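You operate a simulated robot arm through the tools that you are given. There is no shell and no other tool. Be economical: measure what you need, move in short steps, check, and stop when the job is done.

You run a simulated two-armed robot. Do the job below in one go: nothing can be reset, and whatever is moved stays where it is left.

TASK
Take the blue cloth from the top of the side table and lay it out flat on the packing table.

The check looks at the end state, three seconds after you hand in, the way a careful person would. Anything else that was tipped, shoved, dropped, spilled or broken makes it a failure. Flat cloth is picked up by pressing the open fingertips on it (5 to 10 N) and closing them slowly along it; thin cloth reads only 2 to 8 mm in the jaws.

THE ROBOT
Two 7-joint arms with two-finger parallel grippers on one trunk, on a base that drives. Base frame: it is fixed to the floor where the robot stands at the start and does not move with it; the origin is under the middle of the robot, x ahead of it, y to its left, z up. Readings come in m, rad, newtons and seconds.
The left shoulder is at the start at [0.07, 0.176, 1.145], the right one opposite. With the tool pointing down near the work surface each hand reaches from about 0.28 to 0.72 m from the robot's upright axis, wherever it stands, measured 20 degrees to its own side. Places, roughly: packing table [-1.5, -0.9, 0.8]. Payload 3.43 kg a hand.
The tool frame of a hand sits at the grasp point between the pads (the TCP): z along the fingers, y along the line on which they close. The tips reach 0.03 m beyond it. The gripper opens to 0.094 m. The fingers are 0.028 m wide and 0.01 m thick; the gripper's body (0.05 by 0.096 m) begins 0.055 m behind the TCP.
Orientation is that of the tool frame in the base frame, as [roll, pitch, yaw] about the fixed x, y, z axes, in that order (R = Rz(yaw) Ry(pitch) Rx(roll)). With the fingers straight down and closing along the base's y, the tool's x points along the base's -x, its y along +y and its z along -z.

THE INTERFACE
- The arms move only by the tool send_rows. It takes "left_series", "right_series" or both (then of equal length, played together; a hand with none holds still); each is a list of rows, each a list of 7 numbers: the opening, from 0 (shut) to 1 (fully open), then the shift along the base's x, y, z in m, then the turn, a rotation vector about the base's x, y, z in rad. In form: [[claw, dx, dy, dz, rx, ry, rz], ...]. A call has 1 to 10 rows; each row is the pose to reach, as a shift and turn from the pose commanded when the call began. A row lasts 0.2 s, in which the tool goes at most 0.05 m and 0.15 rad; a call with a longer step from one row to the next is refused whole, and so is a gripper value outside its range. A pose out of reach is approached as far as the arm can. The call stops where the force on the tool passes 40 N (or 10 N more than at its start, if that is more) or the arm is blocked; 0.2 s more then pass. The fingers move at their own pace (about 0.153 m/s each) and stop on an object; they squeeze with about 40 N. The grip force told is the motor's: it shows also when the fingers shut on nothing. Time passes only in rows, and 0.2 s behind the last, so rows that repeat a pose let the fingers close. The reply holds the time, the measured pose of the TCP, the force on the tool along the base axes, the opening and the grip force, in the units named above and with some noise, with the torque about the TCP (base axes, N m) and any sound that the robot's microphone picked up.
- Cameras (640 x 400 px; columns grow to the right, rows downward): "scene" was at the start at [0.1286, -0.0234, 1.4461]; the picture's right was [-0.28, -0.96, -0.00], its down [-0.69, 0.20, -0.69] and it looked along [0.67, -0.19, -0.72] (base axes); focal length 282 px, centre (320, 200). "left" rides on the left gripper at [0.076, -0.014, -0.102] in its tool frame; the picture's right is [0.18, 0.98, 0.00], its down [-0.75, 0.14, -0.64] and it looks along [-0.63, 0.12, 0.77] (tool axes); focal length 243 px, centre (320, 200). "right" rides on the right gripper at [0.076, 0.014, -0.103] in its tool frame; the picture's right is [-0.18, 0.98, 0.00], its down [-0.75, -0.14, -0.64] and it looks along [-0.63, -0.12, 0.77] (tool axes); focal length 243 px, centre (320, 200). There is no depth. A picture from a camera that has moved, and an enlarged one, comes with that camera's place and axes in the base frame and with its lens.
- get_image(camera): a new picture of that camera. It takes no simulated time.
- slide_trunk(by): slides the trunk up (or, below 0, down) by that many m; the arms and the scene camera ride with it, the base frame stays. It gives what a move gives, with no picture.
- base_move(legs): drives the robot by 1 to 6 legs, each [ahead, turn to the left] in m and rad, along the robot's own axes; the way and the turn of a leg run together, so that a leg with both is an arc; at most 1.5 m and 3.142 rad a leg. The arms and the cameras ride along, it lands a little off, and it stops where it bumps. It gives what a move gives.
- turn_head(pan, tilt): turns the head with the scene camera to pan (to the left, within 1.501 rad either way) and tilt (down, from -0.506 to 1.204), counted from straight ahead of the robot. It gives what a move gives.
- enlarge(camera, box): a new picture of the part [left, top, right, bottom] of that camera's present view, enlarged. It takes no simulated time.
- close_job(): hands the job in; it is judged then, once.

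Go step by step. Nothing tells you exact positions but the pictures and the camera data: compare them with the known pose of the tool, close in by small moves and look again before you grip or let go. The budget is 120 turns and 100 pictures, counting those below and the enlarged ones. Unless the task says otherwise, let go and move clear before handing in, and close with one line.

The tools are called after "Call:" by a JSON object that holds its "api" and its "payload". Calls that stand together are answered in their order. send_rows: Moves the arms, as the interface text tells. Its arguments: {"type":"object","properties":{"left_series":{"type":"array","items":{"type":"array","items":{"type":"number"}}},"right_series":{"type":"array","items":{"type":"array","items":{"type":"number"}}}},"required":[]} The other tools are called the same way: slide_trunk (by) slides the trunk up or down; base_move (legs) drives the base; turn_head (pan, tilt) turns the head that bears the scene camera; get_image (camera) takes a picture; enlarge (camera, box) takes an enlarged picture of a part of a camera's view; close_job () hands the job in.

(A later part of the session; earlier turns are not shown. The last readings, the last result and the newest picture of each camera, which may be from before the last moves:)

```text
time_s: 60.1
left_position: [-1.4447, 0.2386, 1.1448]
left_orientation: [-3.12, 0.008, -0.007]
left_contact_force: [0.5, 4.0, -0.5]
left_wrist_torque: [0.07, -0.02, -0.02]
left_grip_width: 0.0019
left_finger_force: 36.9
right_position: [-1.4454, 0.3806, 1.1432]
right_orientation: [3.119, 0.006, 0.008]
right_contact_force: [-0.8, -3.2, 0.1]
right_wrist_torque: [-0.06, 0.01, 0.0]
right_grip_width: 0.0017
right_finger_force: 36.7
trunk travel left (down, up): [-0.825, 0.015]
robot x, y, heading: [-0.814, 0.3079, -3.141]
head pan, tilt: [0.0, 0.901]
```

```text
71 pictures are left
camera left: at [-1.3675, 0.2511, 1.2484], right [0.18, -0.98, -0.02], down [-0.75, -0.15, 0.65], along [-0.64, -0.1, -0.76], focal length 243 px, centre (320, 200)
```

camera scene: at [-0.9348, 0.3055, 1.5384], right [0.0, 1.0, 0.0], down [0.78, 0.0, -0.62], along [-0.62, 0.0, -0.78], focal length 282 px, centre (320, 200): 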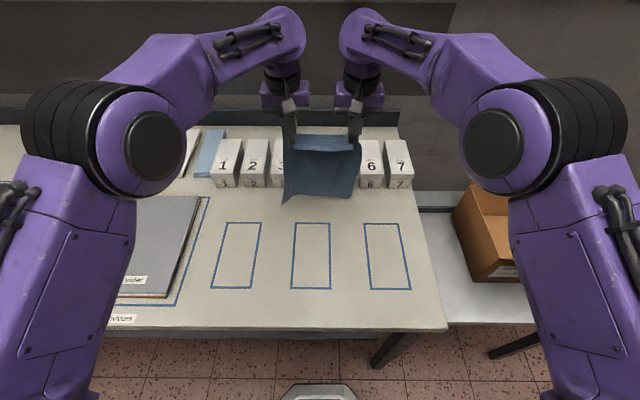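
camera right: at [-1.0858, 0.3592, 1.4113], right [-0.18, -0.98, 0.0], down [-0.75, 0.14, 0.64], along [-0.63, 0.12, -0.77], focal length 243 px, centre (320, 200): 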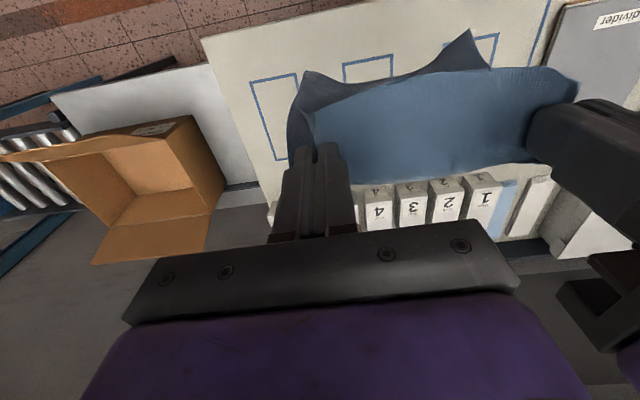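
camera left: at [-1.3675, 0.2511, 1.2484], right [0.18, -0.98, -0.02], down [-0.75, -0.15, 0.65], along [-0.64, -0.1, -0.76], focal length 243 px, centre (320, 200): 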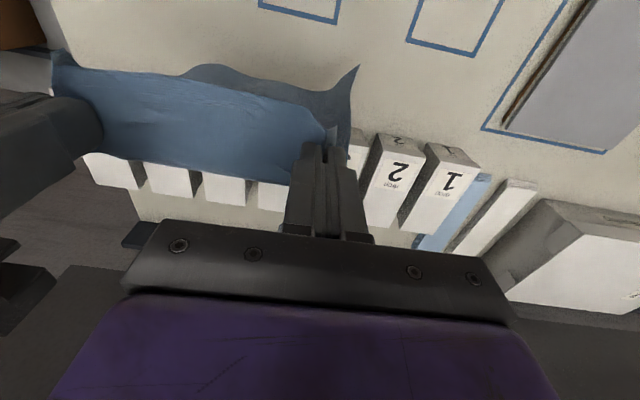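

The table is at z ≈ 0.81 and the cloth's lower edge hangs roughly 0.1 m above it at x ≈ −1.445. I'll lower until it nearly touches.

Call:
{"api": "send_rows", "payload": {"left_series": [[0, 0, 0, -0.02, 0, 0, 0], [0, 0, 0, -0.04, 0, 0, 0], [0, 0, 0, -0.06, 0, 0, 0], [0, 0, 0, -0.075, 0, 0, 0], [0, 0, 0, -0.075, 0, 0, 0]], "right_series": [[0, 0, 0, -0.02, 0, 0, 0], [0, 0, 0, -0.04, 0, 0, 0], [0, 0, 0, -0.06, 0, 0, 0], [0, 0, 0, -0.075, 0, 0, 0], [0, 0, 0, -0.075, 0, 0, 0]]}}

Call:
{"api": "get_image", "payload": {"camera": "scene"}}

Call:
{"api": "get_image", "payload": {"camera": "left"}}

```text
time_s: 61.3
left_position: [-1.4428, 0.2374, 1.0727]
left_orientation: [-3.12, 0.012, -0.005]
left_contact_force: [-0.2, 5.2, -0.4]
left_wrist_torque: [0.15, 0.0, 0.0]
left_grip_width: 0.0021
left_finger_force: 37.0
right_position: [-1.4436, 0.3804, 1.0699]
right_orientation: [3.122, 0.008, 0.01]
right_contact_force: [1.3, -5.7, 0.2]
right_wrist_torque: [-0.18, 0.02, 0.02]
right_grip_width: 0.0015
right_finger_force: 36.4
trunk travel left (down, up): [-0.825, 0.015]
robot x, y, heading: [-0.8073, 0.3064, -3.14]
head pan, tilt: [0.0, 0.901]
```

```text
70 pictures are left
camera scene: at [-0.9326, 0.3054, 1.5386], right [0.0, 1.0, 0.0], down [0.78, 0.0, -0.62], along [-0.62, 0.0, -0.78], focal length 282 px, centre (320, 200)
```

scene: 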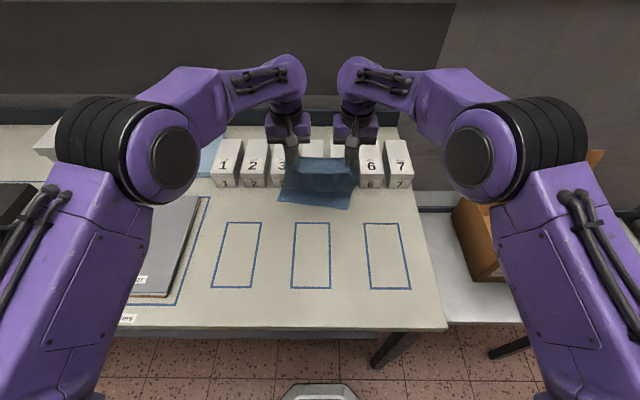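

```text
69 pictures are left
camera left: at [-1.3654, 0.2502, 1.1751], right [0.18, -0.98, -0.02], down [-0.75, -0.15, 0.65], along [-0.64, -0.1, -0.76], focal length 243 px, centre (320, 200)
```

left: 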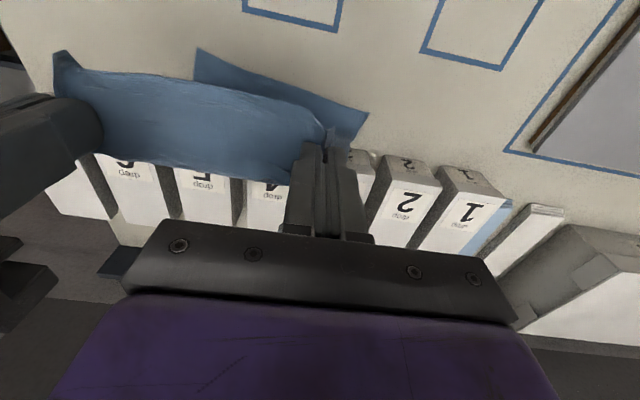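

The bottom edge has just touched at x ≈ −1.45 to −1.49, slightly beyond the hands, which is what I want. I'll now draw the hands back toward me while lowering, in two halves.

Call:
{"api": "send_rows", "payload": {"left_series": [[0, 0.015, 0, -0.01, 0, 0, 0], [0, 0.03, 0, -0.022, 0, 0, 0], [0, 0.045, 0, -0.035, 0, 0, 0], [0, 0.06, 0, -0.048, 0, 0, 0], [0, 0.075, 0, -0.062, 0, 0, 0], [0, 0.09, 0, -0.075, 0, 0, 0], [0, 0.105, 0, -0.09, 0, 0, 0], [0, 0.12, 0, -0.105, 0, 0, 0]], "right_series": [[0, 0.015, 0, -0.01, 0, 0, 0], [0, 0.03, 0, -0.022, 0, 0, 0], [0, 0.045, 0, -0.035, 0, 0, 0], [0, 0.06, 0, -0.048, 0, 0, 0], [0, 0.075, 0, -0.062, 0, 0, 0], [0, 0.09, 0, -0.075, 0, 0, 0], [0, 0.105, 0, -0.09, 0, 0, 0], [0, 0.12, 0, -0.105, 0, 0, 0]]}}

Call:
{"api": "get_image", "payload": {"camera": "scene"}}

Call:
{"api": "get_image", "payload": {"camera": "left"}}

```text
time_s: 63.1
left_position: [-1.3241, 0.2381, 0.9664]
left_orientation: [-3.119, 0.011, -0.007]
left_contact_force: [0.0, 4.1, 1.0]
left_wrist_torque: [0.15, -0.01, 0.0]
left_grip_width: 0.0018
left_finger_force: 36.5
right_position: [-1.3237, 0.3802, 0.9652]
right_orientation: [3.12, 0.008, 0.01]
right_contact_force: [1.9, -4.5, 0.5]
right_wrist_torque: [-0.15, 0.04, 0.04]
right_grip_width: 0.0016
right_finger_force: 36.2
trunk travel left (down, up): [-0.825, 0.015]
robot x, y, heading: [-0.8071, 0.31, -3.146]
head pan, tilt: [0.0, 0.901]
```

```text
68 pictures are left
camera scene: at [-0.9325, 0.3054, 1.5387], right [0.0, 1.0, 0.0], down [0.78, 0.0, -0.62], along [-0.62, 0.0, -0.78], focal length 282 px, centre (320, 200)
```

scene: 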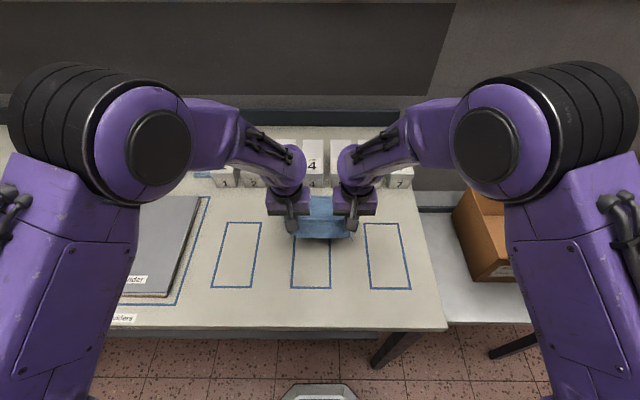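

```text
67 pictures are left
camera left: at [-1.2454, 0.2501, 1.0685], right [0.18, -0.98, -0.02], down [-0.75, -0.15, 0.65], along [-0.64, -0.1, -0.76], focal length 243 px, centre (320, 200)
```

left: 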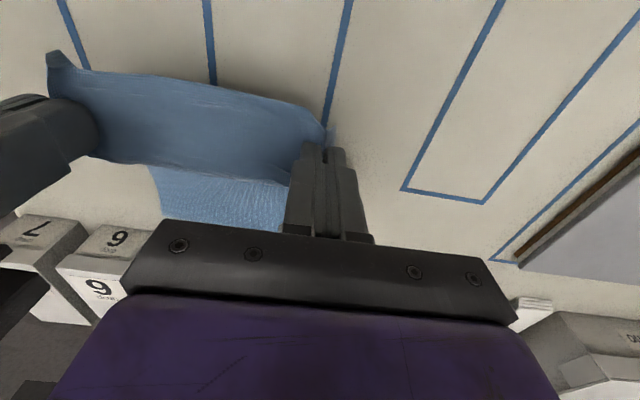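

The cloth is trailing nicely behind the hands with its far part on the table. I'll continue drawing back and down to just above the table.

Call:
{"api": "send_rows", "payload": {"left_series": [[0, 0.015, 0, -0.013, 0, 0, 0], [0, 0.03, 0, -0.026, 0, 0, 0], [0, 0.045, 0, -0.039, 0, 0, 0], [0, 0.06, 0, -0.052, 0, 0, 0], [0, 0.075, 0, -0.065, 0, 0, 0], [0, 0.09, 0, -0.078, 0, 0, 0], [0, 0.105, 0, -0.091, 0, 0, 0], [0, 0.12, 0, -0.104, 0, 0, 0], [0, 0.125, 0, -0.112, 0, 0, 0]], "right_series": [[0, 0.015, 0, -0.013, 0, 0, 0], [0, 0.03, 0, -0.026, 0, 0, 0], [0, 0.045, 0, -0.039, 0, 0, 0], [0, 0.06, 0, -0.052, 0, 0, 0], [0, 0.075, 0, -0.065, 0, 0, 0], [0, 0.09, 0, -0.078, 0, 0, 0], [0, 0.105, 0, -0.091, 0, 0, 0], [0, 0.12, 0, -0.104, 0, 0, 0], [0, 0.125, 0, -0.112, 0, 0, 0]]}}

Call:
{"api": "get_image", "payload": {"camera": "scene"}}

Call:
{"api": "get_image", "payload": {"camera": "left"}}

Call:
{"api": "get_image", "payload": {"camera": "right"}}

```text
time_s: 64.7
left_position: [-1.2225, 0.2379, 0.8818]
left_orientation: [-3.11, 0.015, 0.004]
left_contact_force: [1.2, 0.7, 5.9]
left_wrist_torque: [0.03, -0.02, 0.01]
left_grip_width: 0.0021
left_finger_force: 36.6
right_position: [-1.2247, 0.3789, 0.8814]
right_orientation: [3.119, 0.021, 0.008]
right_contact_force: [3.4, -1.4, 14.6]
right_wrist_torque: [0.08, -0.24, 0.02]
right_grip_width: 0.0016
right_finger_force: 36.6
trunk travel left (down, up): [-0.825, 0.015]
robot x, y, heading: [-0.8108, 0.3044, -3.137]
head pan, tilt: [0.0, 0.901]
stopped in row 7 (right hand): the force on the tool passed its limit (the readings are from after the stop); the commanded pose is now the measured one
```

```text
66 pictures are left
camera scene: at [-0.9299, 0.3052, 1.5391], right [0.0, 1.0, 0.0], down [0.78, 0.0, -0.62], along [-0.62, 0.0, -0.78], focal length 282 px, centre (320, 200)
```

scene: 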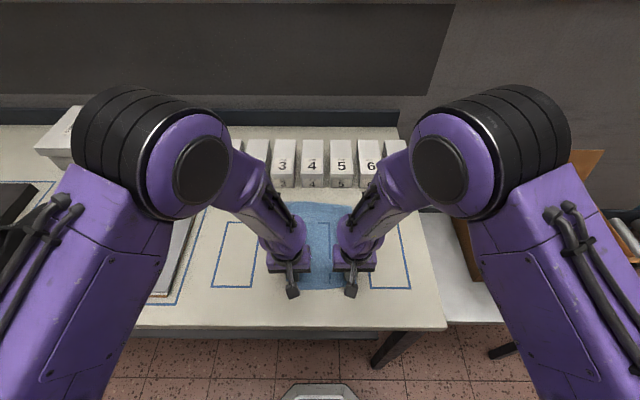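

```text
65 pictures are left
camera left: at [-1.1452, 0.2512, 0.9839], right [0.19, -0.98, -0.03], down [-0.74, -0.17, 0.65], along [-0.64, -0.1, -0.76], focal length 243 px, centre (320, 200)
```

left: 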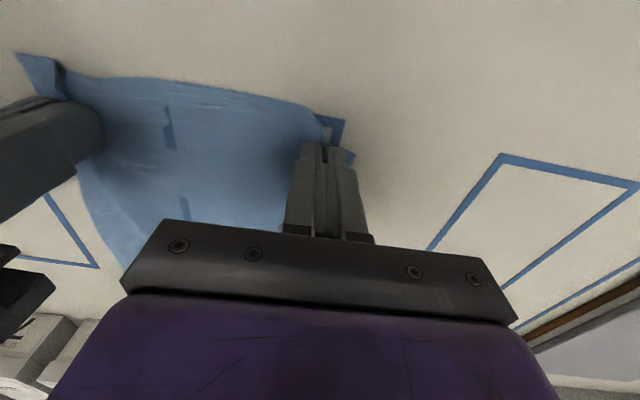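

```text
64 pictures are left
camera right: at [-1.1489, 0.3684, 0.9828], right [-0.18, -0.98, 0.03], down [-0.74, 0.15, 0.66], along [-0.65, 0.1, -0.76], focal length 243 px, centre (320, 200)
```

right: 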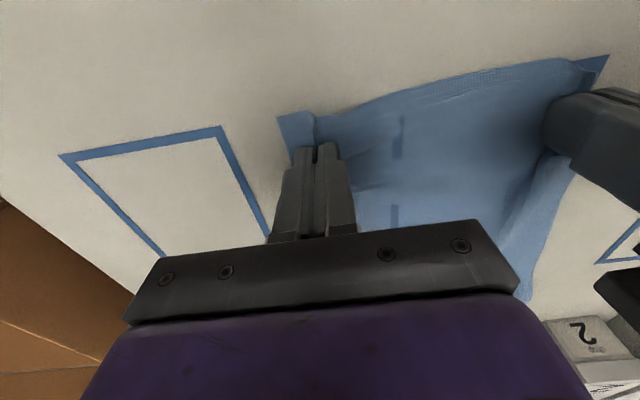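

The fingertips touched the table at TCP z ≈ 0.882, so the table top is about 0.852. There are 2–3 cm of slack left, so I'll ease up a couple of millimetres, draw the hands back 2 cm and spread slightly.

Call:
{"api": "send_rows", "payload": {"left_series": [[0, 0.0, 0, 0.003, 0, 0, 0], [0, 0.006, -0.001, 0.003, 0, 0, 0], [0, 0.012, -0.002, 0.003, 0, 0, 0], [0, 0.018, -0.002, 0.003, 0, 0, 0], [0, 0.022, -0.002, 0.003, 0, 0, 0], [0, 0.022, -0.002, 0.002, 0, 0, 0]], "right_series": [[0, 0.0, 0, 0.003, 0, 0, 0], [0, 0.006, 0.001, 0.003, 0, 0, 0], [0, 0.012, 0.002, 0.003, 0, 0, 0], [0, 0.018, 0.002, 0.003, 0, 0, 0], [0, 0.022, 0.002, 0.003, 0, 0, 0], [0, 0.022, 0.002, 0.002, 0, 0, 0]]}}

Call:
{"api": "get_image", "payload": {"camera": "left"}}

Call:
{"api": "enlarge", "payload": {"camera": "scene", "box": [200, 160, 440, 330]}}

```text
time_s: 66.1
left_position: [-1.2029, 0.238, 0.882]
left_orientation: [-3.1, 0.008, 0.017]
left_contact_force: [-1.1, 6.1, 1.8]
left_wrist_torque: [0.17, 0.05, -0.04]
left_grip_width: 0.0017
left_finger_force: 37.2
right_position: [-1.2056, 0.3818, 0.8813]
right_orientation: [3.112, 0.014, -0.003]
right_contact_force: [0.6, -6.3, 0.7]
right_wrist_torque: [-0.22, -0.05, 0.07]
right_grip_width: 0.0018
right_finger_force: 36.9
trunk travel left (down, up): [-0.825, 0.015]
robot x, y, heading: [-0.8078, 0.3083, -3.138]
head pan, tilt: [0.0, 0.901]
```

```text
63 pictures are left
camera left: at [-1.1252, 0.2494, 0.9854], right [0.2, -0.98, -0.04], down [-0.75, -0.18, 0.64], along [-0.63, -0.1, -0.77], focal length 243 px, centre (320, 200)
```

left: 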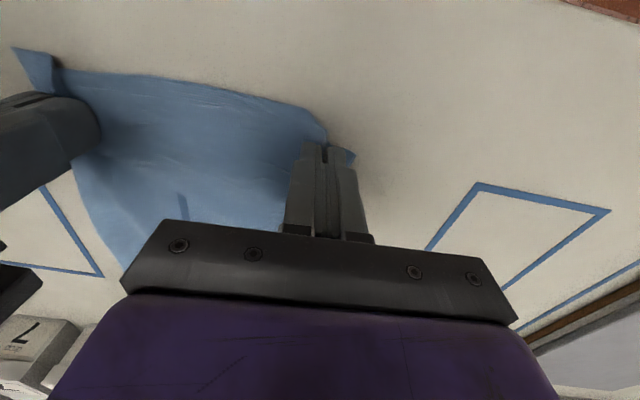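

```text
2.35 times, centred on (320, 245) of scene
camera zoom: at [-0.9327, 0.3054, 1.5386], right [0.0, 1.0, 0.0], down [0.78, 0.0, -0.62], along [-0.62, 0.0, -0.78], focal length 663 px, centre (320, 94)
```

zoom: 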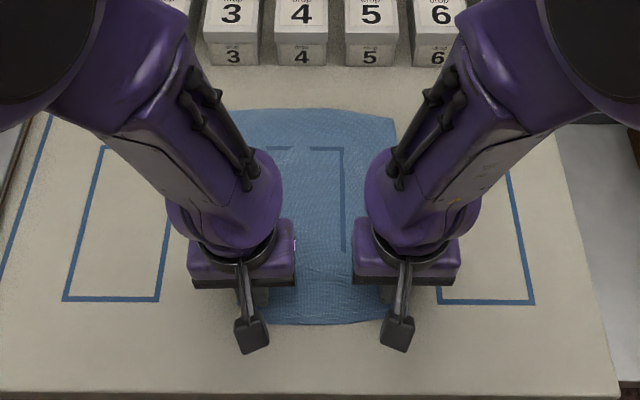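

The cloth is nearly flat, with a length of about 0.28 m of its 0.30 m. I'll draw back another 1.2 cm, then open the fingers slowly with light contact so the pinched corners spread out.

Call:
{"api": "send_rows", "payload": {"left_series": [[0, 0.006, 0, 0.001, 0, 0, 0], [0, 0.012, 0, 0.001, 0, 0, 0], [0, 0.012, 0.002, 0, 0, 0, 0], [0.05, 0.012, 0.002, -0.0005, 0, 0, 0], [0.1, 0.012, 0.002, -0.0005, 0, 0, 0], [0.15, 0.012, 0.002, -0.0005, 0, 0, 0], [0.2, 0.012, 0.002, -0.0005, 0, 0, 0], [0.3, 0.012, 0.002, -0.0005, 0, 0, 0], [0.4, 0.012, 0.002, -0.0005, 0, 0, 0], [0.4, 0.012, 0.002, 0, 0, 0, 0]], "right_series": [[0, 0.006, 0, 0.001, 0, 0, 0], [0, 0.012, 0, 0.001, 0, 0, 0], [0, 0.012, -0.002, 0, 0, 0, 0], [0.05, 0.012, -0.002, -0.0005, 0, 0, 0], [0.1, 0.012, -0.002, -0.0005, 0, 0, 0], [0.15, 0.012, -0.002, -0.0005, 0, 0, 0], [0.2, 0.012, -0.002, -0.0005, 0, 0, 0], [0.3, 0.012, -0.002, -0.0005, 0, 0, 0], [0.4, 0.012, -0.002, -0.0005, 0, 0, 0], [0.4, 0.012, -0.002, 0, 0, 0, 0]]}}

Call:
{"api": "get_image", "payload": {"camera": "left"}}

Call:
{"api": "get_image", "payload": {"camera": "right"}}

```text
time_s: 68.3
left_position: [-1.1933, 0.2389, 0.8847]
left_orientation: [-3.092, 0.007, 0.023]
left_contact_force: [-0.3, 0.2, 0.2]
left_wrist_torque: [0.0, -0.01, 0.03]
left_grip_width: 0.0377
left_finger_force: 0.0
right_position: [-1.1958, 0.3801, 0.8835]
right_orientation: [3.102, 0.014, -0.015]
right_contact_force: [-0.9, -0.9, -0.2]
right_wrist_torque: [0.03, 0.0, -0.01]
right_grip_width: 0.0378
right_finger_force: 0.1
trunk travel left (down, up): [-0.825, 0.015]
robot x, y, heading: [-0.8111, 0.3072, -3.14]
head pan, tilt: [0.0, 0.901]
```

```text
61 pictures are left
camera left: at [-1.1152, 0.2508, 0.9869], right [0.21, -0.98, -0.05], down [-0.75, -0.19, 0.64], along [-0.63, -0.1, -0.77], focal length 243 px, centre (320, 200)
```

left: 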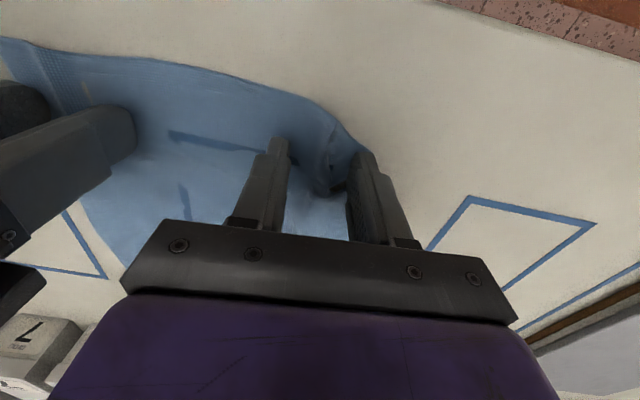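

```text
60 pictures are left
camera right: at [-1.1193, 0.369, 0.9853], right [-0.2, -0.98, 0.04], down [-0.74, 0.18, 0.65], along [-0.64, 0.1, -0.76], focal length 243 px, centre (320, 200)
```

right: 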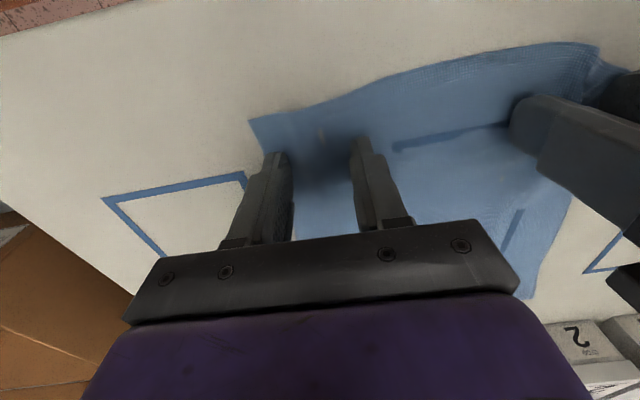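

Both hands have let go. I'll lift straight up gently, check that the cloth stays, then look.

Call:
{"api": "send_rows", "payload": {"left_series": [[0.4, 0, 0, 0.005, 0, 0, 0], [0.4, 0, 0, 0.015, 0, 0, 0], [0.4, 0, 0, 0.03, 0, 0, 0], [0.4, 0, -0.01, 0.06, 0, 0, 0], [0.4, 0, -0.03, 0.1, 0, 0, 0], [0.4, 0, -0.06, 0.14, 0, 0, 0], [0.4, 0.0, -0.1, 0.15, 0, 0, 0], [0.4, 0.0, -0.14, 0.15, 0, 0, 0]], "right_series": [[0.4, 0, 0, 0.005, 0, 0, 0], [0.4, 0, 0, 0.015, 0, 0, 0], [0.4, 0, 0, 0.03, 0, 0, 0], [0.4, 0, 0.01, 0.06, 0, 0, 0], [0.4, 0, 0.03, 0.1, 0, 0, 0], [0.4, 0, 0.06, 0.14, 0, 0, 0], [0.4, 0.0, 0.1, 0.15, 0, 0, 0], [0.4, 0.0, 0.14, 0.15, 0, 0, 0]]}}

Call:
{"api": "get_image", "payload": {"camera": "scene"}}

Call:
{"api": "enlarge", "payload": {"camera": "scene", "box": [230, 170, 410, 320]}}

```text
time_s: 70.1
left_position: [-1.1918, 0.0993, 1.0325]
left_orientation: [-3.112, 0.012, 0.002]
left_contact_force: [0.5, -0.2, 0.3]
left_wrist_torque: [0.03, -0.04, 0.01]
left_grip_width: 0.0376
left_finger_force: 0.1
right_position: [-1.1954, 0.5194, 1.0312]
right_orientation: [3.121, 0.018, 0.008]
right_contact_force: [-0.5, 0.1, -0.5]
right_wrist_torque: [0.0, 0.02, 0.0]
right_grip_width: 0.038
right_finger_force: 0.0
trunk travel left (down, up): [-0.825, 0.015]
robot x, y, heading: [-0.8068, 0.306, -3.142]
head pan, tilt: [0.0, 0.901]
```

```text
59 pictures are left
camera scene: at [-0.9334, 0.3054, 1.5386], right [0.0, 1.0, 0.0], down [0.78, 0.0, -0.62], along [-0.62, 0.0, -0.78], focal length 282 px, centre (320, 200)
```

scene: 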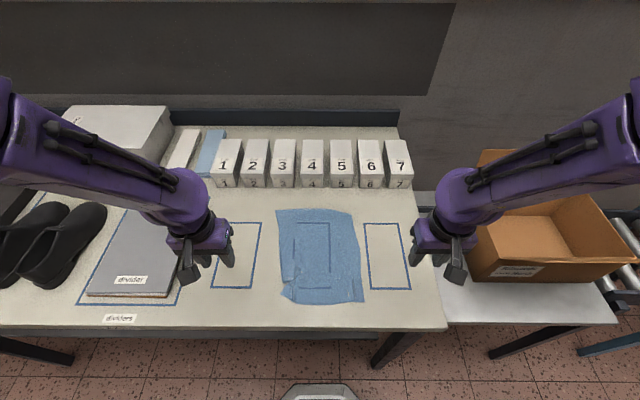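

```text
2.67 times, centred on (320, 245) of scene
camera zoom: at [-0.9334, 0.3054, 1.5386], right [0.0, 1.0, 0.0], down [0.78, 0.0, -0.62], along [-0.62, 0.0, -0.78], focal length 751 px, centre (320, 80)
```

zoom: 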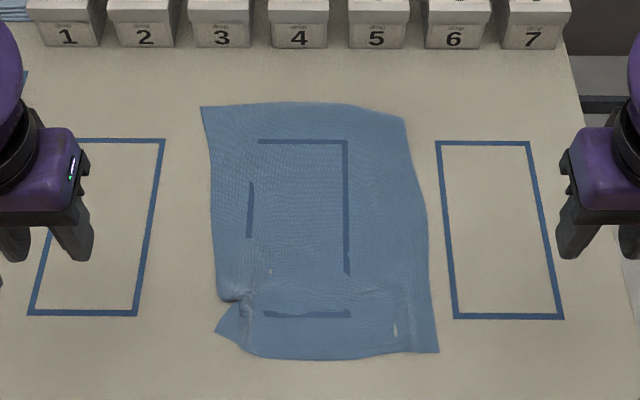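

The cloth is laid out and almost flat; only the near-left corner has a small rumple around (−1.21, 0.23). I'll look closer before smoothing it.

Call:
{"api": "enlarge", "payload": {"camera": "scene", "box": [270, 255, 334, 310]}}

Call:
{"api": "get_image", "payload": {"camera": "left"}}

Call:
{"api": "get_image", "payload": {"camera": "right"}}

```text
7.27 times, centred on (302, 282) of scene
camera zoom: at [-0.9334, 0.3054, 1.5386], right [0.0, 1.0, 0.0], down [0.78, 0.0, -0.62], along [-0.62, 0.0, -0.78], focal length 2049 px, centre (451, -400)
```

zoom: 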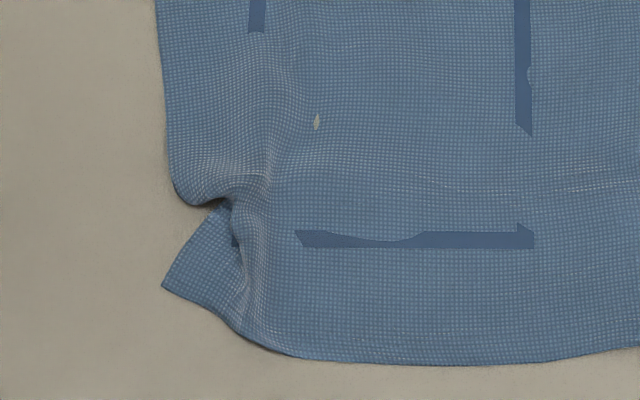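

```text
56 pictures are left
camera left: at [-1.1139, 0.112, 1.1353], right [0.19, -0.98, -0.03], down [-0.75, -0.16, 0.65], along [-0.64, -0.1, -0.76], focal length 243 px, centre (320, 200)
```

left: 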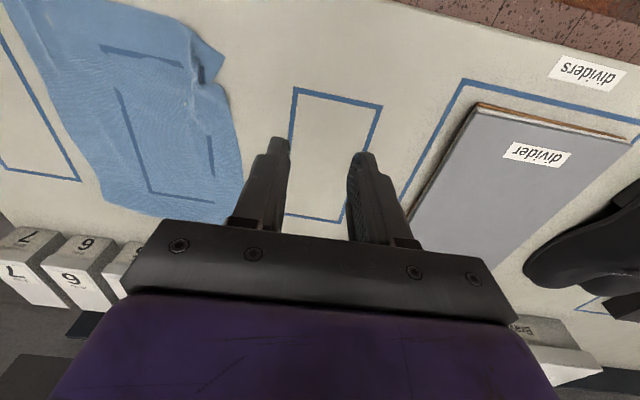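

```text
55 pictures are left
camera right: at [-1.1172, 0.508, 1.1332], right [-0.18, -0.98, 0.02], down [-0.74, 0.15, 0.65], along [-0.65, 0.1, -0.76], focal length 243 px, centre (320, 200)
```

right: 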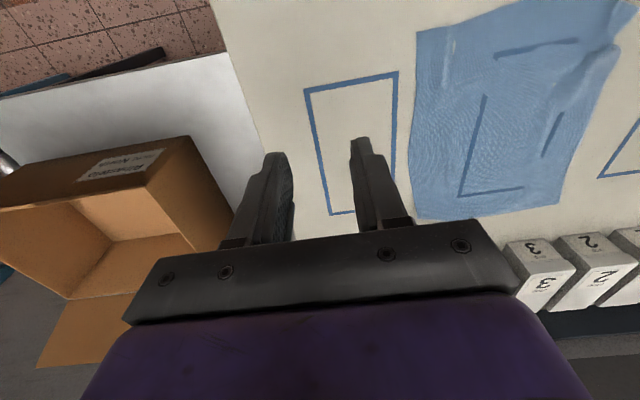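

The near-left corner has a small ridge running along x at y ≈ 0.237. I'll set the left fingers astride it nearly shut, press lightly and open them to spread it.

Call:
{"api": "send_rows", "payload": {"left_series": [[0.14, 0.002, 0.04, 0, 0, 0, 0], [0.14, 0.002, 0.08, -0.02, -0.01, 0, 0], [0.14, 0.002, 0.11, -0.05, -0.02, 0, 0], [0.14, 0.002, 0.1375, -0.09, -0.03, 0, 0], [0.14, 0.002, 0.1375, -0.12, -0.03, 0, 0], [0.14, 0.002, 0.1375, -0.12, -0.03, 0, 0], [0.14, 0.002, 0.1375, -0.12, -0.03, 0, 0]]}}

Call:
{"api": "get_image", "payload": {"camera": "left"}}

```text
time_s: 71.7
left_position: [-1.1983, 0.2396, 0.92]
left_orientation: [-3.093, 0.009, 0.051]
left_contact_force: [0.0, -0.5, 0.4]
left_wrist_torque: [-0.02, -0.04, -0.01]
left_grip_width: 0.0133
left_finger_force: 0.0
right_position: [-1.1945, 0.5205, 1.0311]
right_orientation: [3.121, 0.02, 0.005]
right_contact_force: [-0.1, 0.2, -0.2]
right_wrist_torque: [0.01, 0.01, 0.0]
right_grip_width: 0.0378
right_finger_force: 0.1
trunk travel left (down, up): [-0.825, 0.015]
robot x, y, heading: [-0.8103, 0.3053, -3.145]
head pan, tilt: [0.0, 0.901]
```

```text
54 pictures are left
camera left: at [-1.1212, 0.2525, 1.0227], right [0.23, -0.97, -0.05], down [-0.74, -0.21, 0.64], along [-0.63, -0.11, -0.77], focal length 243 px, centre (320, 200)
```

left: 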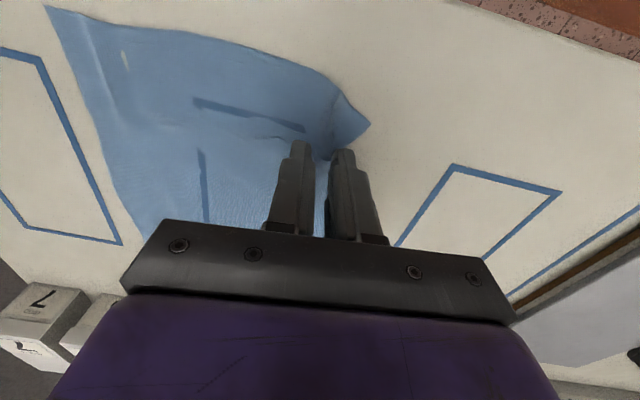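

The fingers straddle the ridge; I'll shift 1 cm toward me and lower to light contact.

Call:
{"api": "send_rows", "payload": {"left_series": [[0.14, 0.01, 0, -0.01, 0.0, 0, 0], [0.14, 0.01, 0, -0.02, 0.0, 0, 0], [0.14, 0.01, 0, -0.03, 0.0, 0, 0], [0.14, 0.01, 0, -0.035, 0.0, 0, 0], [0.14, 0.01, 0, -0.037, 0.0, 0, 0], [0.14, 0.01, 0, -0.037, 0.0, 0, 0]]}}

```text
time_s: 73.2
left_position: [-1.1828, 0.2389, 0.8814]
left_orientation: [-3.114, 0.018, 0.032]
left_contact_force: [4.4, 1.5, 27.3]
left_wrist_torque: [-0.22, -0.12, 0.04]
left_grip_width: 0.0123
left_finger_force: 0.0
right_position: [-1.1907, 0.52, 1.0323]
right_orientation: [3.118, 0.024, 0.005]
right_contact_force: [-0.1, -1.1, -0.2]
right_wrist_torque: [0.0, -0.01, -0.01]
right_grip_width: 0.0377
right_finger_force: 0.0
trunk travel left (down, up): [-0.825, 0.015]
robot x, y, heading: [-0.8079, 0.3064, -3.145]
head pan, tilt: [0.0, 0.901]
stopped in row 6 (left hand): the force on the tool passed its limit (the readings are from after the stop); the commanded pose is now the measured one
```

That pressed a little hard at 27 N. I'll ease up 1.5 mm and open slowly to spread the ridge.

Call:
{"api": "send_rows", "payload": {"left_series": [[0.14, 0, 0, 0.0015, 0.0, 0, 0], [0.18, 0, 0, 0.0015, 0.0, 0, 0], [0.22, 0, 0, 0.0015, 0.0, 0, 0], [0.27, 0, 0, 0.0015, 0.0, 0, 0], [0.32, 0, 0, 0.0015, 0.0, 0, 0], [0.37, 0, 0, 0.0015, 0.0, 0, 0], [0.42, 0, 0, 0.0015, 0.0, 0, 0], [0.47, 0, 0, 0.0015, 0.0, 0, 0]]}}

Call:
{"api": "get_image", "payload": {"camera": "left"}}

```text
time_s: 75.0
left_position: [-1.1853, 0.2388, 0.8825]
left_orientation: [-3.114, 0.014, 0.033]
left_contact_force: [-0.1, -0.5, 0.4]
left_wrist_torque: [0.0, 0.01, -0.01]
left_grip_width: 0.044
left_finger_force: 0.0
right_position: [-1.1935, 0.52, 1.032]
right_orientation: [3.12, 0.018, 0.005]
right_contact_force: [0.0, 0.2, 0.0]
right_wrist_torque: [-0.04, 0.02, 0.02]
right_grip_width: 0.0376
right_finger_force: 0.1
trunk travel left (down, up): [-0.825, 0.015]
robot x, y, heading: [-0.8139, 0.305, -3.143]
head pan, tilt: [0.0, 0.901]
```

```text
53 pictures are left
camera left: at [-1.108, 0.2536, 0.9848], right [0.22, -0.98, -0.03], down [-0.74, -0.18, 0.65], along [-0.64, -0.12, -0.76], focal length 243 px, centre (320, 200)
```

left: 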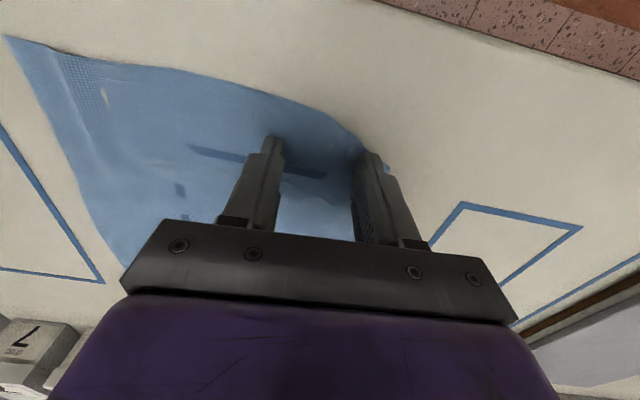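

The ridge looks spread out. I'll lift off and check.

Call:
{"api": "send_rows", "payload": {"left_series": [[0.47, 0, 0, 0.01, 0, 0, 0], [0.47, 0, 0, 0.03, 0, 0, 0], [0.47, 0, 0, 0.06, 0, 0, 0], [0.47, 0, -0.03, 0.09, 0, 0, 0], [0.47, 0, -0.07, 0.11, 0, 0, 0], [0.47, 0, -0.11, 0.13, 0, 0, 0], [0.47, 0, -0.14, 0.15, 0, 0, 0]]}}

Call:
{"api": "enlarge", "payload": {"camera": "scene", "box": [260, 195, 376, 315]}}

Call:
{"api": "enlarge", "payload": {"camera": "scene", "box": [270, 255, 334, 310]}}

```text
time_s: 76.6
left_position: [-1.1863, 0.0957, 1.0296]
left_orientation: [-3.118, 0.016, 0.027]
left_contact_force: [0.2, 0.1, 0.0]
left_wrist_torque: [0.0, -0.01, 0.02]
left_grip_width: 0.0444
left_finger_force: 0.1
right_position: [-1.1935, 0.518, 1.0327]
right_orientation: [3.121, 0.021, 0.006]
right_contact_force: [0.7, -0.1, -0.1]
right_wrist_torque: [0.05, 0.01, -0.01]
right_grip_width: 0.0374
right_finger_force: 0.1
trunk travel left (down, up): [-0.825, 0.015]
robot x, y, heading: [-0.8069, 0.3038, -3.137]
head pan, tilt: [0.0, 0.901]
```

```text
3.33 times, centred on (318, 255) of scene
camera zoom: at [-0.9316, 0.304, 1.5387], right [0.0, 1.0, 0.0], down [0.78, 0.0, -0.62], along [-0.62, 0.0, -0.78], focal length 939 px, centre (327, 17)
```

zoom: 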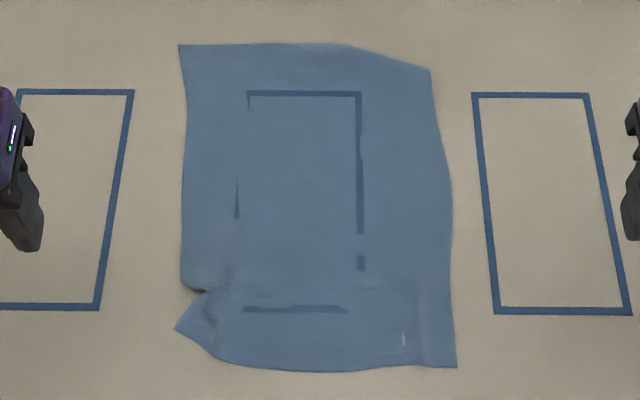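

```text
7.27 times, centred on (302, 282) of scene
camera zoom: at [-0.9316, 0.304, 1.5387], right [0.0, 1.0, 0.0], down [0.78, 0.0, -0.62], along [-0.62, 0.0, -0.78], focal length 2049 px, centre (451, -400)
```

zoom: 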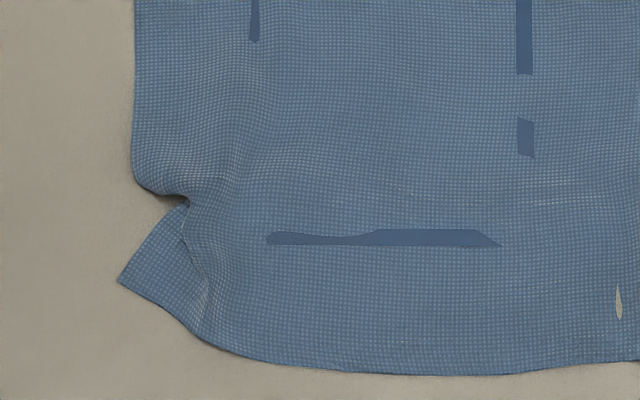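

The ridge is flatter, but the corner flap still needs drawing toward me by about 2 cm. I'll press the shut left fingertip on the flap at (−1.186, 0.209) and drag it.

Call:
{"api": "send_rows", "payload": {"left_series": [[0, 0, 0.04, -0.03, 0, 0, 0], [0, 0, 0.08, -0.06, 0, 0, 0], [0, 0, 0.113, -0.09, 0, 0, 0], [0, 0, 0.113, -0.12, 0, 0, 0], [0, 0, 0.113, -0.136, 0, 0, 0], [0, 0, 0.113, -0.136, 0, 0, 0]]}}

Call:
{"api": "get_image", "payload": {"camera": "left"}}

```text
time_s: 78.0
left_position: [-1.1851, 0.211, 0.8939]
left_orientation: [-3.118, 0.016, 0.028]
left_contact_force: [0.4, -0.8, -0.1]
left_wrist_torque: [0.03, -0.03, 0.0]
left_grip_width: 0.0
left_finger_force: 32.8
right_position: [-1.1943, 0.5202, 1.0313]
right_orientation: [3.121, 0.019, 0.005]
right_contact_force: [-0.6, 0.4, -0.4]
right_wrist_torque: [0.01, 0.0, -0.01]
right_grip_width: 0.0377
right_finger_force: 0.2
trunk travel left (down, up): [-0.825, 0.015]
robot x, y, heading: [-0.807, 0.3023, -3.144]
head pan, tilt: [0.0, 0.901]
```

```text
50 pictures are left
camera left: at [-1.107, 0.2262, 0.9972], right [0.21, -0.98, -0.03], down [-0.74, -0.18, 0.65], along [-0.64, -0.12, -0.76], focal length 243 px, centre (320, 200)
```

left: 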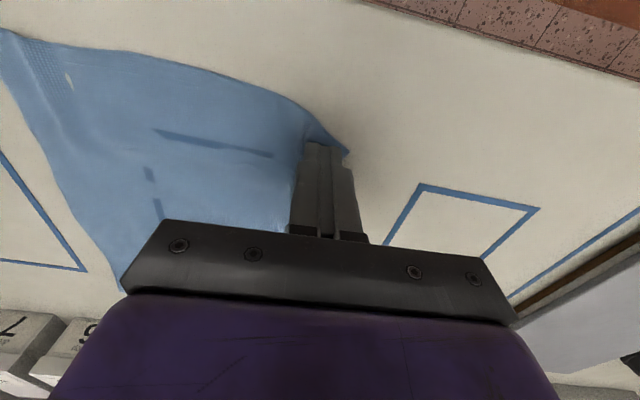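

The fingertip is over the flap. I'll lower to contact and check the force.

Call:
{"api": "send_rows", "payload": {"left_series": [[0, 0, 0, -0.005, 0, 0, 0], [0, 0, 0, -0.009, 0, 0, 0], [0, 0, 0, -0.0105, 0, 0, 0], [0, 0, 0, -0.0105, 0, 0, 0]]}}

```text
time_s: 79.0
left_position: [-1.1854, 0.2116, 0.8839]
left_orientation: [-3.119, 0.016, 0.029]
left_contact_force: [-0.8, -0.2, 1.0]
left_wrist_torque: [-0.02, -0.02, 0.05]
left_grip_width: 0.0001
left_finger_force: 33.2
right_position: [-1.1948, 0.5196, 1.0321]
right_orientation: [3.121, 0.02, 0.004]
right_contact_force: [-0.4, 0.4, 0.8]
right_wrist_torque: [-0.01, 0.01, -0.01]
right_grip_width: 0.0374
right_finger_force: 0.1
trunk travel left (down, up): [-0.825, 0.015]
robot x, y, heading: [-0.8091, 0.3058, -3.143]
head pan, tilt: [0.0, 0.901]
```

Call:
{"api": "send_rows", "payload": {"left_series": [[0, 0, 0, -0.001, 0, 0, 0], [0, 0, 0, -0.0016, 0, 0, 0], [0, 0, 0, -0.0016, 0, 0, 0]]}}

```text
time_s: 79.8
left_position: [-1.1855, 0.2113, 0.8823]
left_orientation: [-3.119, 0.017, 0.028]
left_contact_force: [0.1, -0.3, 0.4]
left_wrist_torque: [-0.02, 0.02, -0.02]
left_grip_width: 0.0
left_finger_force: 33.2
right_position: [-1.1942, 0.5171, 1.0316]
right_orientation: [3.12, 0.019, 0.006]
right_contact_force: [-0.3, -0.9, 0.8]
right_wrist_torque: [0.01, -0.04, -0.01]
right_grip_width: 0.0377
right_finger_force: 0.1
trunk travel left (down, up): [-0.825, 0.015]
robot x, y, heading: [-0.8087, 0.3085, -3.136]
head pan, tilt: [0.0, 0.901]
```

No contact yet at 0.8823, so I'll go down a touch more.

Call:
{"api": "send_rows", "payload": {"left_series": [[0, 0, 0, -0.0007, 0, 0, 0], [0, 0, 0, -0.0014, 0, 0, 0], [0, 0, 0, -0.0014, 0, 0, 0]]}}

```text
time_s: 80.6
left_position: [-1.1837, 0.2126, 0.882]
left_orientation: [-3.121, 0.016, 0.029]
left_contact_force: [-0.2, -0.3, 1.6]
left_wrist_torque: [0.01, 0.03, -0.02]
left_grip_width: 0.0
left_finger_force: 32.7
right_position: [-1.1944, 0.5187, 1.0324]
right_orientation: [3.12, 0.02, 0.007]
right_contact_force: [-0.2, -0.3, 0.3]
right_wrist_torque: [0.0, -0.01, 0.0]
right_grip_width: 0.0375
right_finger_force: 0.1
trunk travel left (down, up): [-0.825, 0.015]
robot x, y, heading: [-0.8084, 0.3041, -3.139]
head pan, tilt: [0.0, 0.901]
```

Contact is beginning (1.6 N). I'll press 0.7 mm further and drag the flap toward me 2 cm, then lift off.

Call:
{"api": "send_rows", "payload": {"left_series": [[0, 0, 0, -0.0008, 0, 0, 0], [0, 0.002, 0, -0.0008, 0, 0, 0], [0, 0.006, -0.001, -0.0008, 0, 0, 0], [0, 0.01, -0.001, -0.0008, 0, 0, 0], [0, 0.014, -0.002, -0.0008, 0, 0, 0], [0, 0.018, -0.002, -0.0008, 0, 0, 0], [0, 0.022, -0.002, -0.0008, 0, 0, 0]]}}

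Call:
{"api": "get_image", "payload": {"camera": "left"}}

```text
time_s: 82.2
left_position: [-1.1611, 0.2093, 0.8816]
left_orientation: [-3.116, 0.016, 0.036]
left_contact_force: [-6.7, -0.3, 36.6]
left_wrist_torque: [-0.07, 0.24, -0.01]
left_grip_width: 0.0001
left_finger_force: 32.7
right_position: [-1.1923, 0.5198, 1.0315]
right_orientation: [3.119, 0.022, 0.006]
right_contact_force: [-0.3, -0.4, -0.8]
right_wrist_torque: [0.03, -0.03, 0.0]
right_grip_width: 0.0378
right_finger_force: 0.0
trunk travel left (down, up): [-0.825, 0.015]
robot x, y, heading: [-0.81, 0.3098, -3.143]
head pan, tilt: [0.0, 0.901]
```

```text
49 pictures are left
camera left: at [-1.0842, 0.2249, 0.9833], right [0.22, -0.98, -0.03], down [-0.74, -0.18, 0.65], along [-0.64, -0.12, -0.76], focal length 243 px, centre (320, 200)
```

left: 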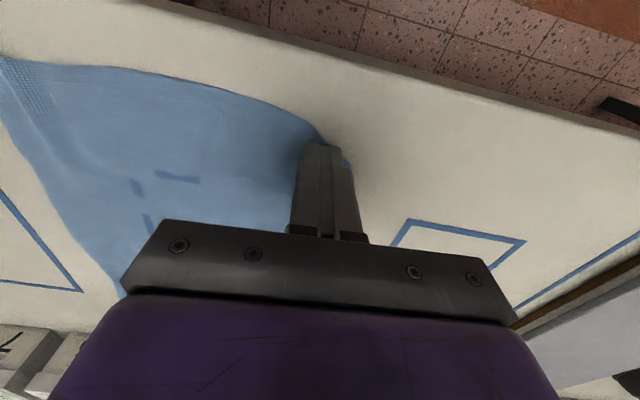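

The flap came along with the finger. I'll lift off and look.

Call:
{"api": "send_rows", "payload": {"left_series": [[0, 0, 0, 0.01, 0, 0, 0], [0, 0, 0, 0.03, 0, 0, 0], [0, 0, 0, 0.06, 0, 0, 0], [0, 0, -0.03, 0.09, 0, 0, 0], [0, 0, -0.07, 0.11, 0, 0, 0], [0, 0, -0.11, 0.13, 0, 0, 0], [0, 0, -0.13, 0.15, 0, 0, 0]]}}

Call:
{"api": "enlarge", "payload": {"camera": "scene", "box": [260, 195, 376, 315]}}

```text
time_s: 83.8
left_position: [-1.1617, 0.0797, 1.0326]
left_orientation: [-3.119, 0.017, 0.028]
left_contact_force: [-0.5, 0.9, 0.6]
left_wrist_torque: [0.0, 0.0, -0.04]
left_grip_width: 0.0001
left_finger_force: 33.0
right_position: [-1.1934, 0.5187, 1.0321]
right_orientation: [3.119, 0.02, 0.004]
right_contact_force: [0.8, 0.0, 0.3]
right_wrist_torque: [0.0, -0.01, 0.0]
right_grip_width: 0.0377
right_finger_force: 0.0
trunk travel left (down, up): [-0.825, 0.015]
robot x, y, heading: [-0.8055, 0.305, -3.144]
head pan, tilt: [0.0, 0.901]
```

```text
3.33 times, centred on (318, 255) of scene
camera zoom: at [-0.9317, 0.305, 1.5387], right [0.0, 1.0, 0.0], down [0.78, 0.0, -0.62], along [-0.62, 0.0, -0.78], focal length 939 px, centre (327, 17)
```

zoom: 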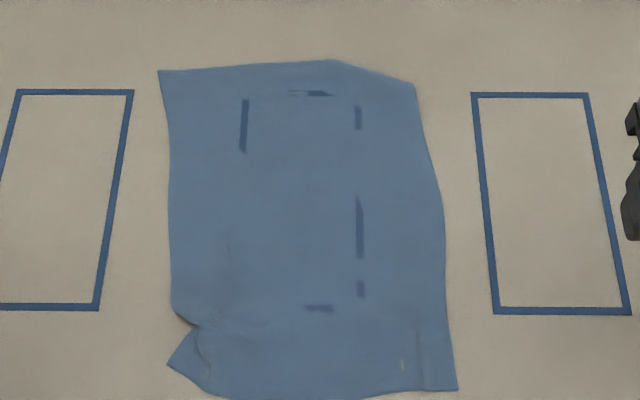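

The whole cloth slid instead, so the small pucker remains. I'll anchor the cloth with the right hand at about (−1.31, 0.30) and then drag the flap again with the left.

Call:
{"api": "send_rows", "payload": {"right_series": [[0.4, -0.02, -0.04, 0, 0, 0, 0], [0.4, -0.04, -0.08, 0, 0, 0, 0], [0.4, -0.06, -0.12, -0.01, 0, 0, 0], [0.4, -0.08, -0.16, -0.03, 0, 0, 0], [0.4, -0.1, -0.2, -0.06, 0, 0, 0], [0.4, -0.117, -0.219, -0.1, 0, 0, 0], [0.4, -0.117, -0.219, -0.13, 0, 0, 0], [0.4, -0.117, -0.219, -0.142, 0, 0, 0], [0.4, -0.117, -0.219, -0.146, 0, 0, 0], [0.4, -0.117, -0.219, -0.148, 0, 0, 0]]}}

```text
refused: row 5 steps farther than a row can; nothing moved
```

Call:
{"api": "send_rows", "payload": {"right_series": [[0.4, -0.02, -0.04, 0, 0, 0, 0], [0.4, -0.04, -0.08, 0, 0, 0, 0], [0.4, -0.06, -0.12, -0.01, 0, 0, 0], [0.4, -0.08, -0.16, -0.025, 0, 0, 0], [0.4, -0.1, -0.2, -0.04, 0, 0, 0], [0.4, -0.117, -0.219, -0.07, 0, 0, 0], [0.4, -0.117, -0.219, -0.11, 0, 0, 0], [0.4, -0.117, -0.219, -0.138, 0, 0, 0], [0.4, -0.117, -0.219, -0.146, 0, 0, 0], [0.4, -0.117, -0.219, -0.148, 0, 0, 0]]}}

```text
time_s: 86.0
left_position: [-1.1626, 0.0785, 1.0318]
left_orientation: [-3.119, 0.016, 0.029]
left_contact_force: [0.2, 0.4, -0.3]
left_wrist_torque: [-0.02, 0.01, 0.01]
left_grip_width: 0.0001
left_finger_force: 33.1
right_position: [-1.3102, 0.3001, 0.8832]
right_orientation: [3.12, 0.02, 0.005]
right_contact_force: [-0.2, 0.0, -0.2]
right_wrist_torque: [0.01, -0.01, -0.04]
right_grip_width: 0.0375
right_finger_force: 0.1
trunk travel left (down, up): [-0.825, 0.015]
robot x, y, heading: [-0.8081, 0.3061, -3.138]
head pan, tilt: [0.0, 0.901]
```

Now the right hand presses down a little more while the left hand comes over the flap.

Call:
{"api": "send_rows", "payload": {"left_series": [[0, 0, 0.04, -0.03, 0, 0, 0], [0, 0, 0.08, -0.06, 0, 0, 0], [0, 0, 0.128, -0.07, 0, 0, 0], [0, 0, 0.128, -0.11, 0, 0, 0], [0, 0, 0.128, -0.136, 0, 0, 0], [0, 0, 0.128, -0.144, 0, 0, 0], [0, 0, 0.128, -0.148, 0, 0, 0], [0, 0, 0.128, -0.15, 0, 0, 0]], "right_series": [[0.4, 0, 0, -0.001, 0, 0, 0], [0.4, 0, 0, -0.002, 0, 0, 0], [0.4, 0, 0, -0.0025, 0, 0, 0], [0.4, 0, 0, -0.003, 0, 0, 0], [0.4, 0, 0, -0.003, 0, 0, 0], [0.4, 0, 0, -0.003, 0, 0, 0], [0.4, 0, 0, -0.003, 0, 0, 0], [0.4, 0, 0, -0.003, 0, 0, 0]]}}

Call:
{"api": "get_image", "payload": {"camera": "left"}}

```text
time_s: 87.8
left_position: [-1.1629, 0.2067, 0.8818]
left_orientation: [-3.115, 0.016, 0.031]
left_contact_force: [0.3, -0.4, 1.8]
left_wrist_torque: [-0.01, 0.01, -0.01]
left_grip_width: 0.0
left_finger_force: 33.2
right_position: [-1.3104, 0.3011, 0.8819]
right_orientation: [3.118, 0.022, 0.005]
right_contact_force: [-3.4, 1.7, 14.5]
right_wrist_torque: [0.43, -0.08, 0.06]
right_grip_width: 0.0379
right_finger_force: 0.1
trunk travel left (down, up): [-0.825, 0.015]
robot x, y, heading: [-0.8069, 0.3055, -3.14]
head pan, tilt: [0.0, 0.901]
```

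```text
47 pictures are left
camera left: at [-1.085, 0.2226, 0.9837], right [0.21, -0.98, -0.03], down [-0.74, -0.18, 0.65], along [-0.64, -0.12, -0.76], focal length 243 px, centre (320, 200)
```

left: 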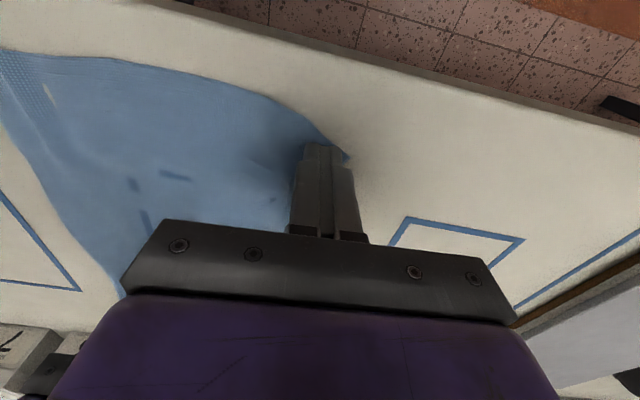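

The anchor holds at 14.5 N and the left finger is in light contact. Now I drag the flap 1.8 cm toward me.

Call:
{"api": "send_rows", "payload": {"left_series": [[0, 0, 0, -0.0006, 0, 0, 0], [0, 0.003, -0.001, -0.0006, 0, 0, 0], [0, 0.006, -0.002, -0.0006, 0, 0, 0], [0, 0.009, -0.002, -0.0005, 0, 0, 0], [0, 0.012, -0.003, -0.0004, 0, 0, 0], [0, 0.015, -0.003, -0.0003, 0, 0, 0], [0, 0.018, -0.003, -0.0002, 0, 0, 0]]}}

Call:
{"api": "send_rows", "payload": {"left_series": [[0, 0, 0, 0.01, 0, 0, 0], [0, 0, 0, 0.03, 0, 0, 0], [0, 0, 0, 0.06, 0, 0, 0], [0, 0, -0.03, 0.09, 0, 0, 0], [0, 0, -0.07, 0.11, 0, 0, 0], [0, 0, -0.11, 0.13, 0, 0, 0], [0, 0, -0.13, 0.15, 0, 0, 0]]}}

Call:
{"api": "get_image", "payload": {"camera": "left"}}

Call:
{"api": "enlarge", "payload": {"camera": "scene", "box": [260, 195, 376, 315]}}

```text
time_s: 89.4
left_position: [-1.1431, 0.2047, 0.8815]
left_orientation: [-3.115, 0.013, 0.037]
left_contact_force: [-3.1, 0.0, 13.2]
left_wrist_torque: [-0.07, 0.1, -0.01]
left_grip_width: 0.0
left_finger_force: 33.4
right_position: [-1.3093, 0.3013, 0.8815]
right_orientation: [3.121, 0.02, 0.004]
right_contact_force: [3.3, 0.1, 13.4]
right_wrist_torque: [0.4, -0.23, -0.1]
right_grip_width: 0.0376
right_finger_force: 0.2
trunk travel left (down, up): [-0.825, 0.015]
robot x, y, heading: [-0.8069, 0.3051, -3.141]
head pan, tilt: [0.0, 0.901]
```

```text
time_s: 91.0
left_position: [-1.1432, 0.0745, 1.0307]
left_orientation: [-3.118, 0.017, 0.025]
left_contact_force: [-0.9, 0.1, 0.0]
left_wrist_torque: [0.01, -0.02, 0.01]
left_grip_width: 0.0001
left_finger_force: 33.0
right_position: [-1.308, 0.3008, 0.8811]
right_orientation: [3.12, 0.021, 0.006]
right_contact_force: [2.6, 1.8, 16.9]
right_wrist_torque: [0.53, -0.24, -0.05]
right_grip_width: 0.0383
right_finger_force: 0.4
trunk travel left (down, up): [-0.825, 0.015]
robot x, y, heading: [-0.806, 0.3042, -3.14]
head pan, tilt: [0.0, 0.901]
```

```text
46 pictures are left
camera left: at [-1.0643, 0.0888, 1.1341], right [0.21, -0.98, -0.03], down [-0.74, -0.18, 0.65], along [-0.64, -0.12, -0.76], focal length 243 px, centre (320, 200)
```

left: 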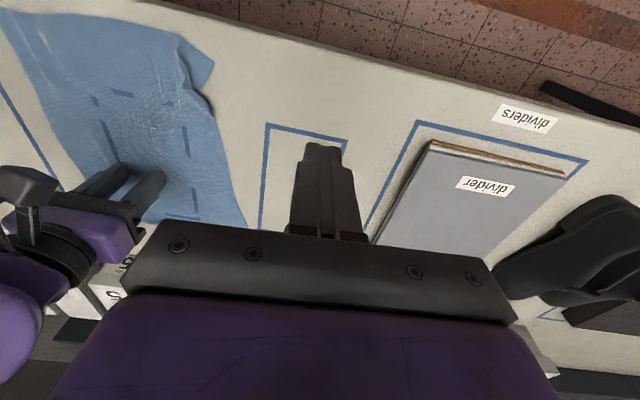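

```text
3.33 times, centred on (318, 255) of scene
camera zoom: at [-0.9301, 0.3048, 1.5388], right [0.0, 1.0, 0.0], down [0.78, 0.0, -0.62], along [-0.62, 0.0, -0.78], focal length 939 px, centre (327, 17)
```

zoom: 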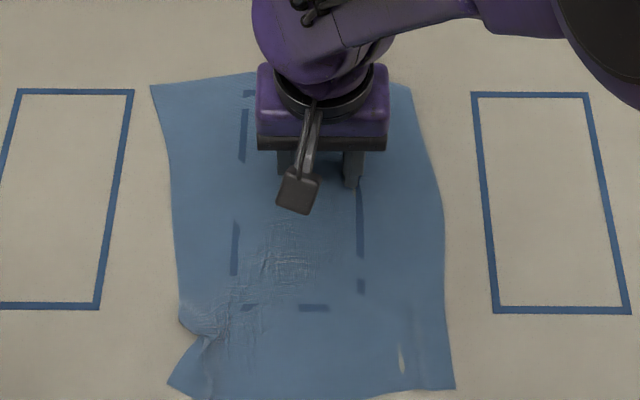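

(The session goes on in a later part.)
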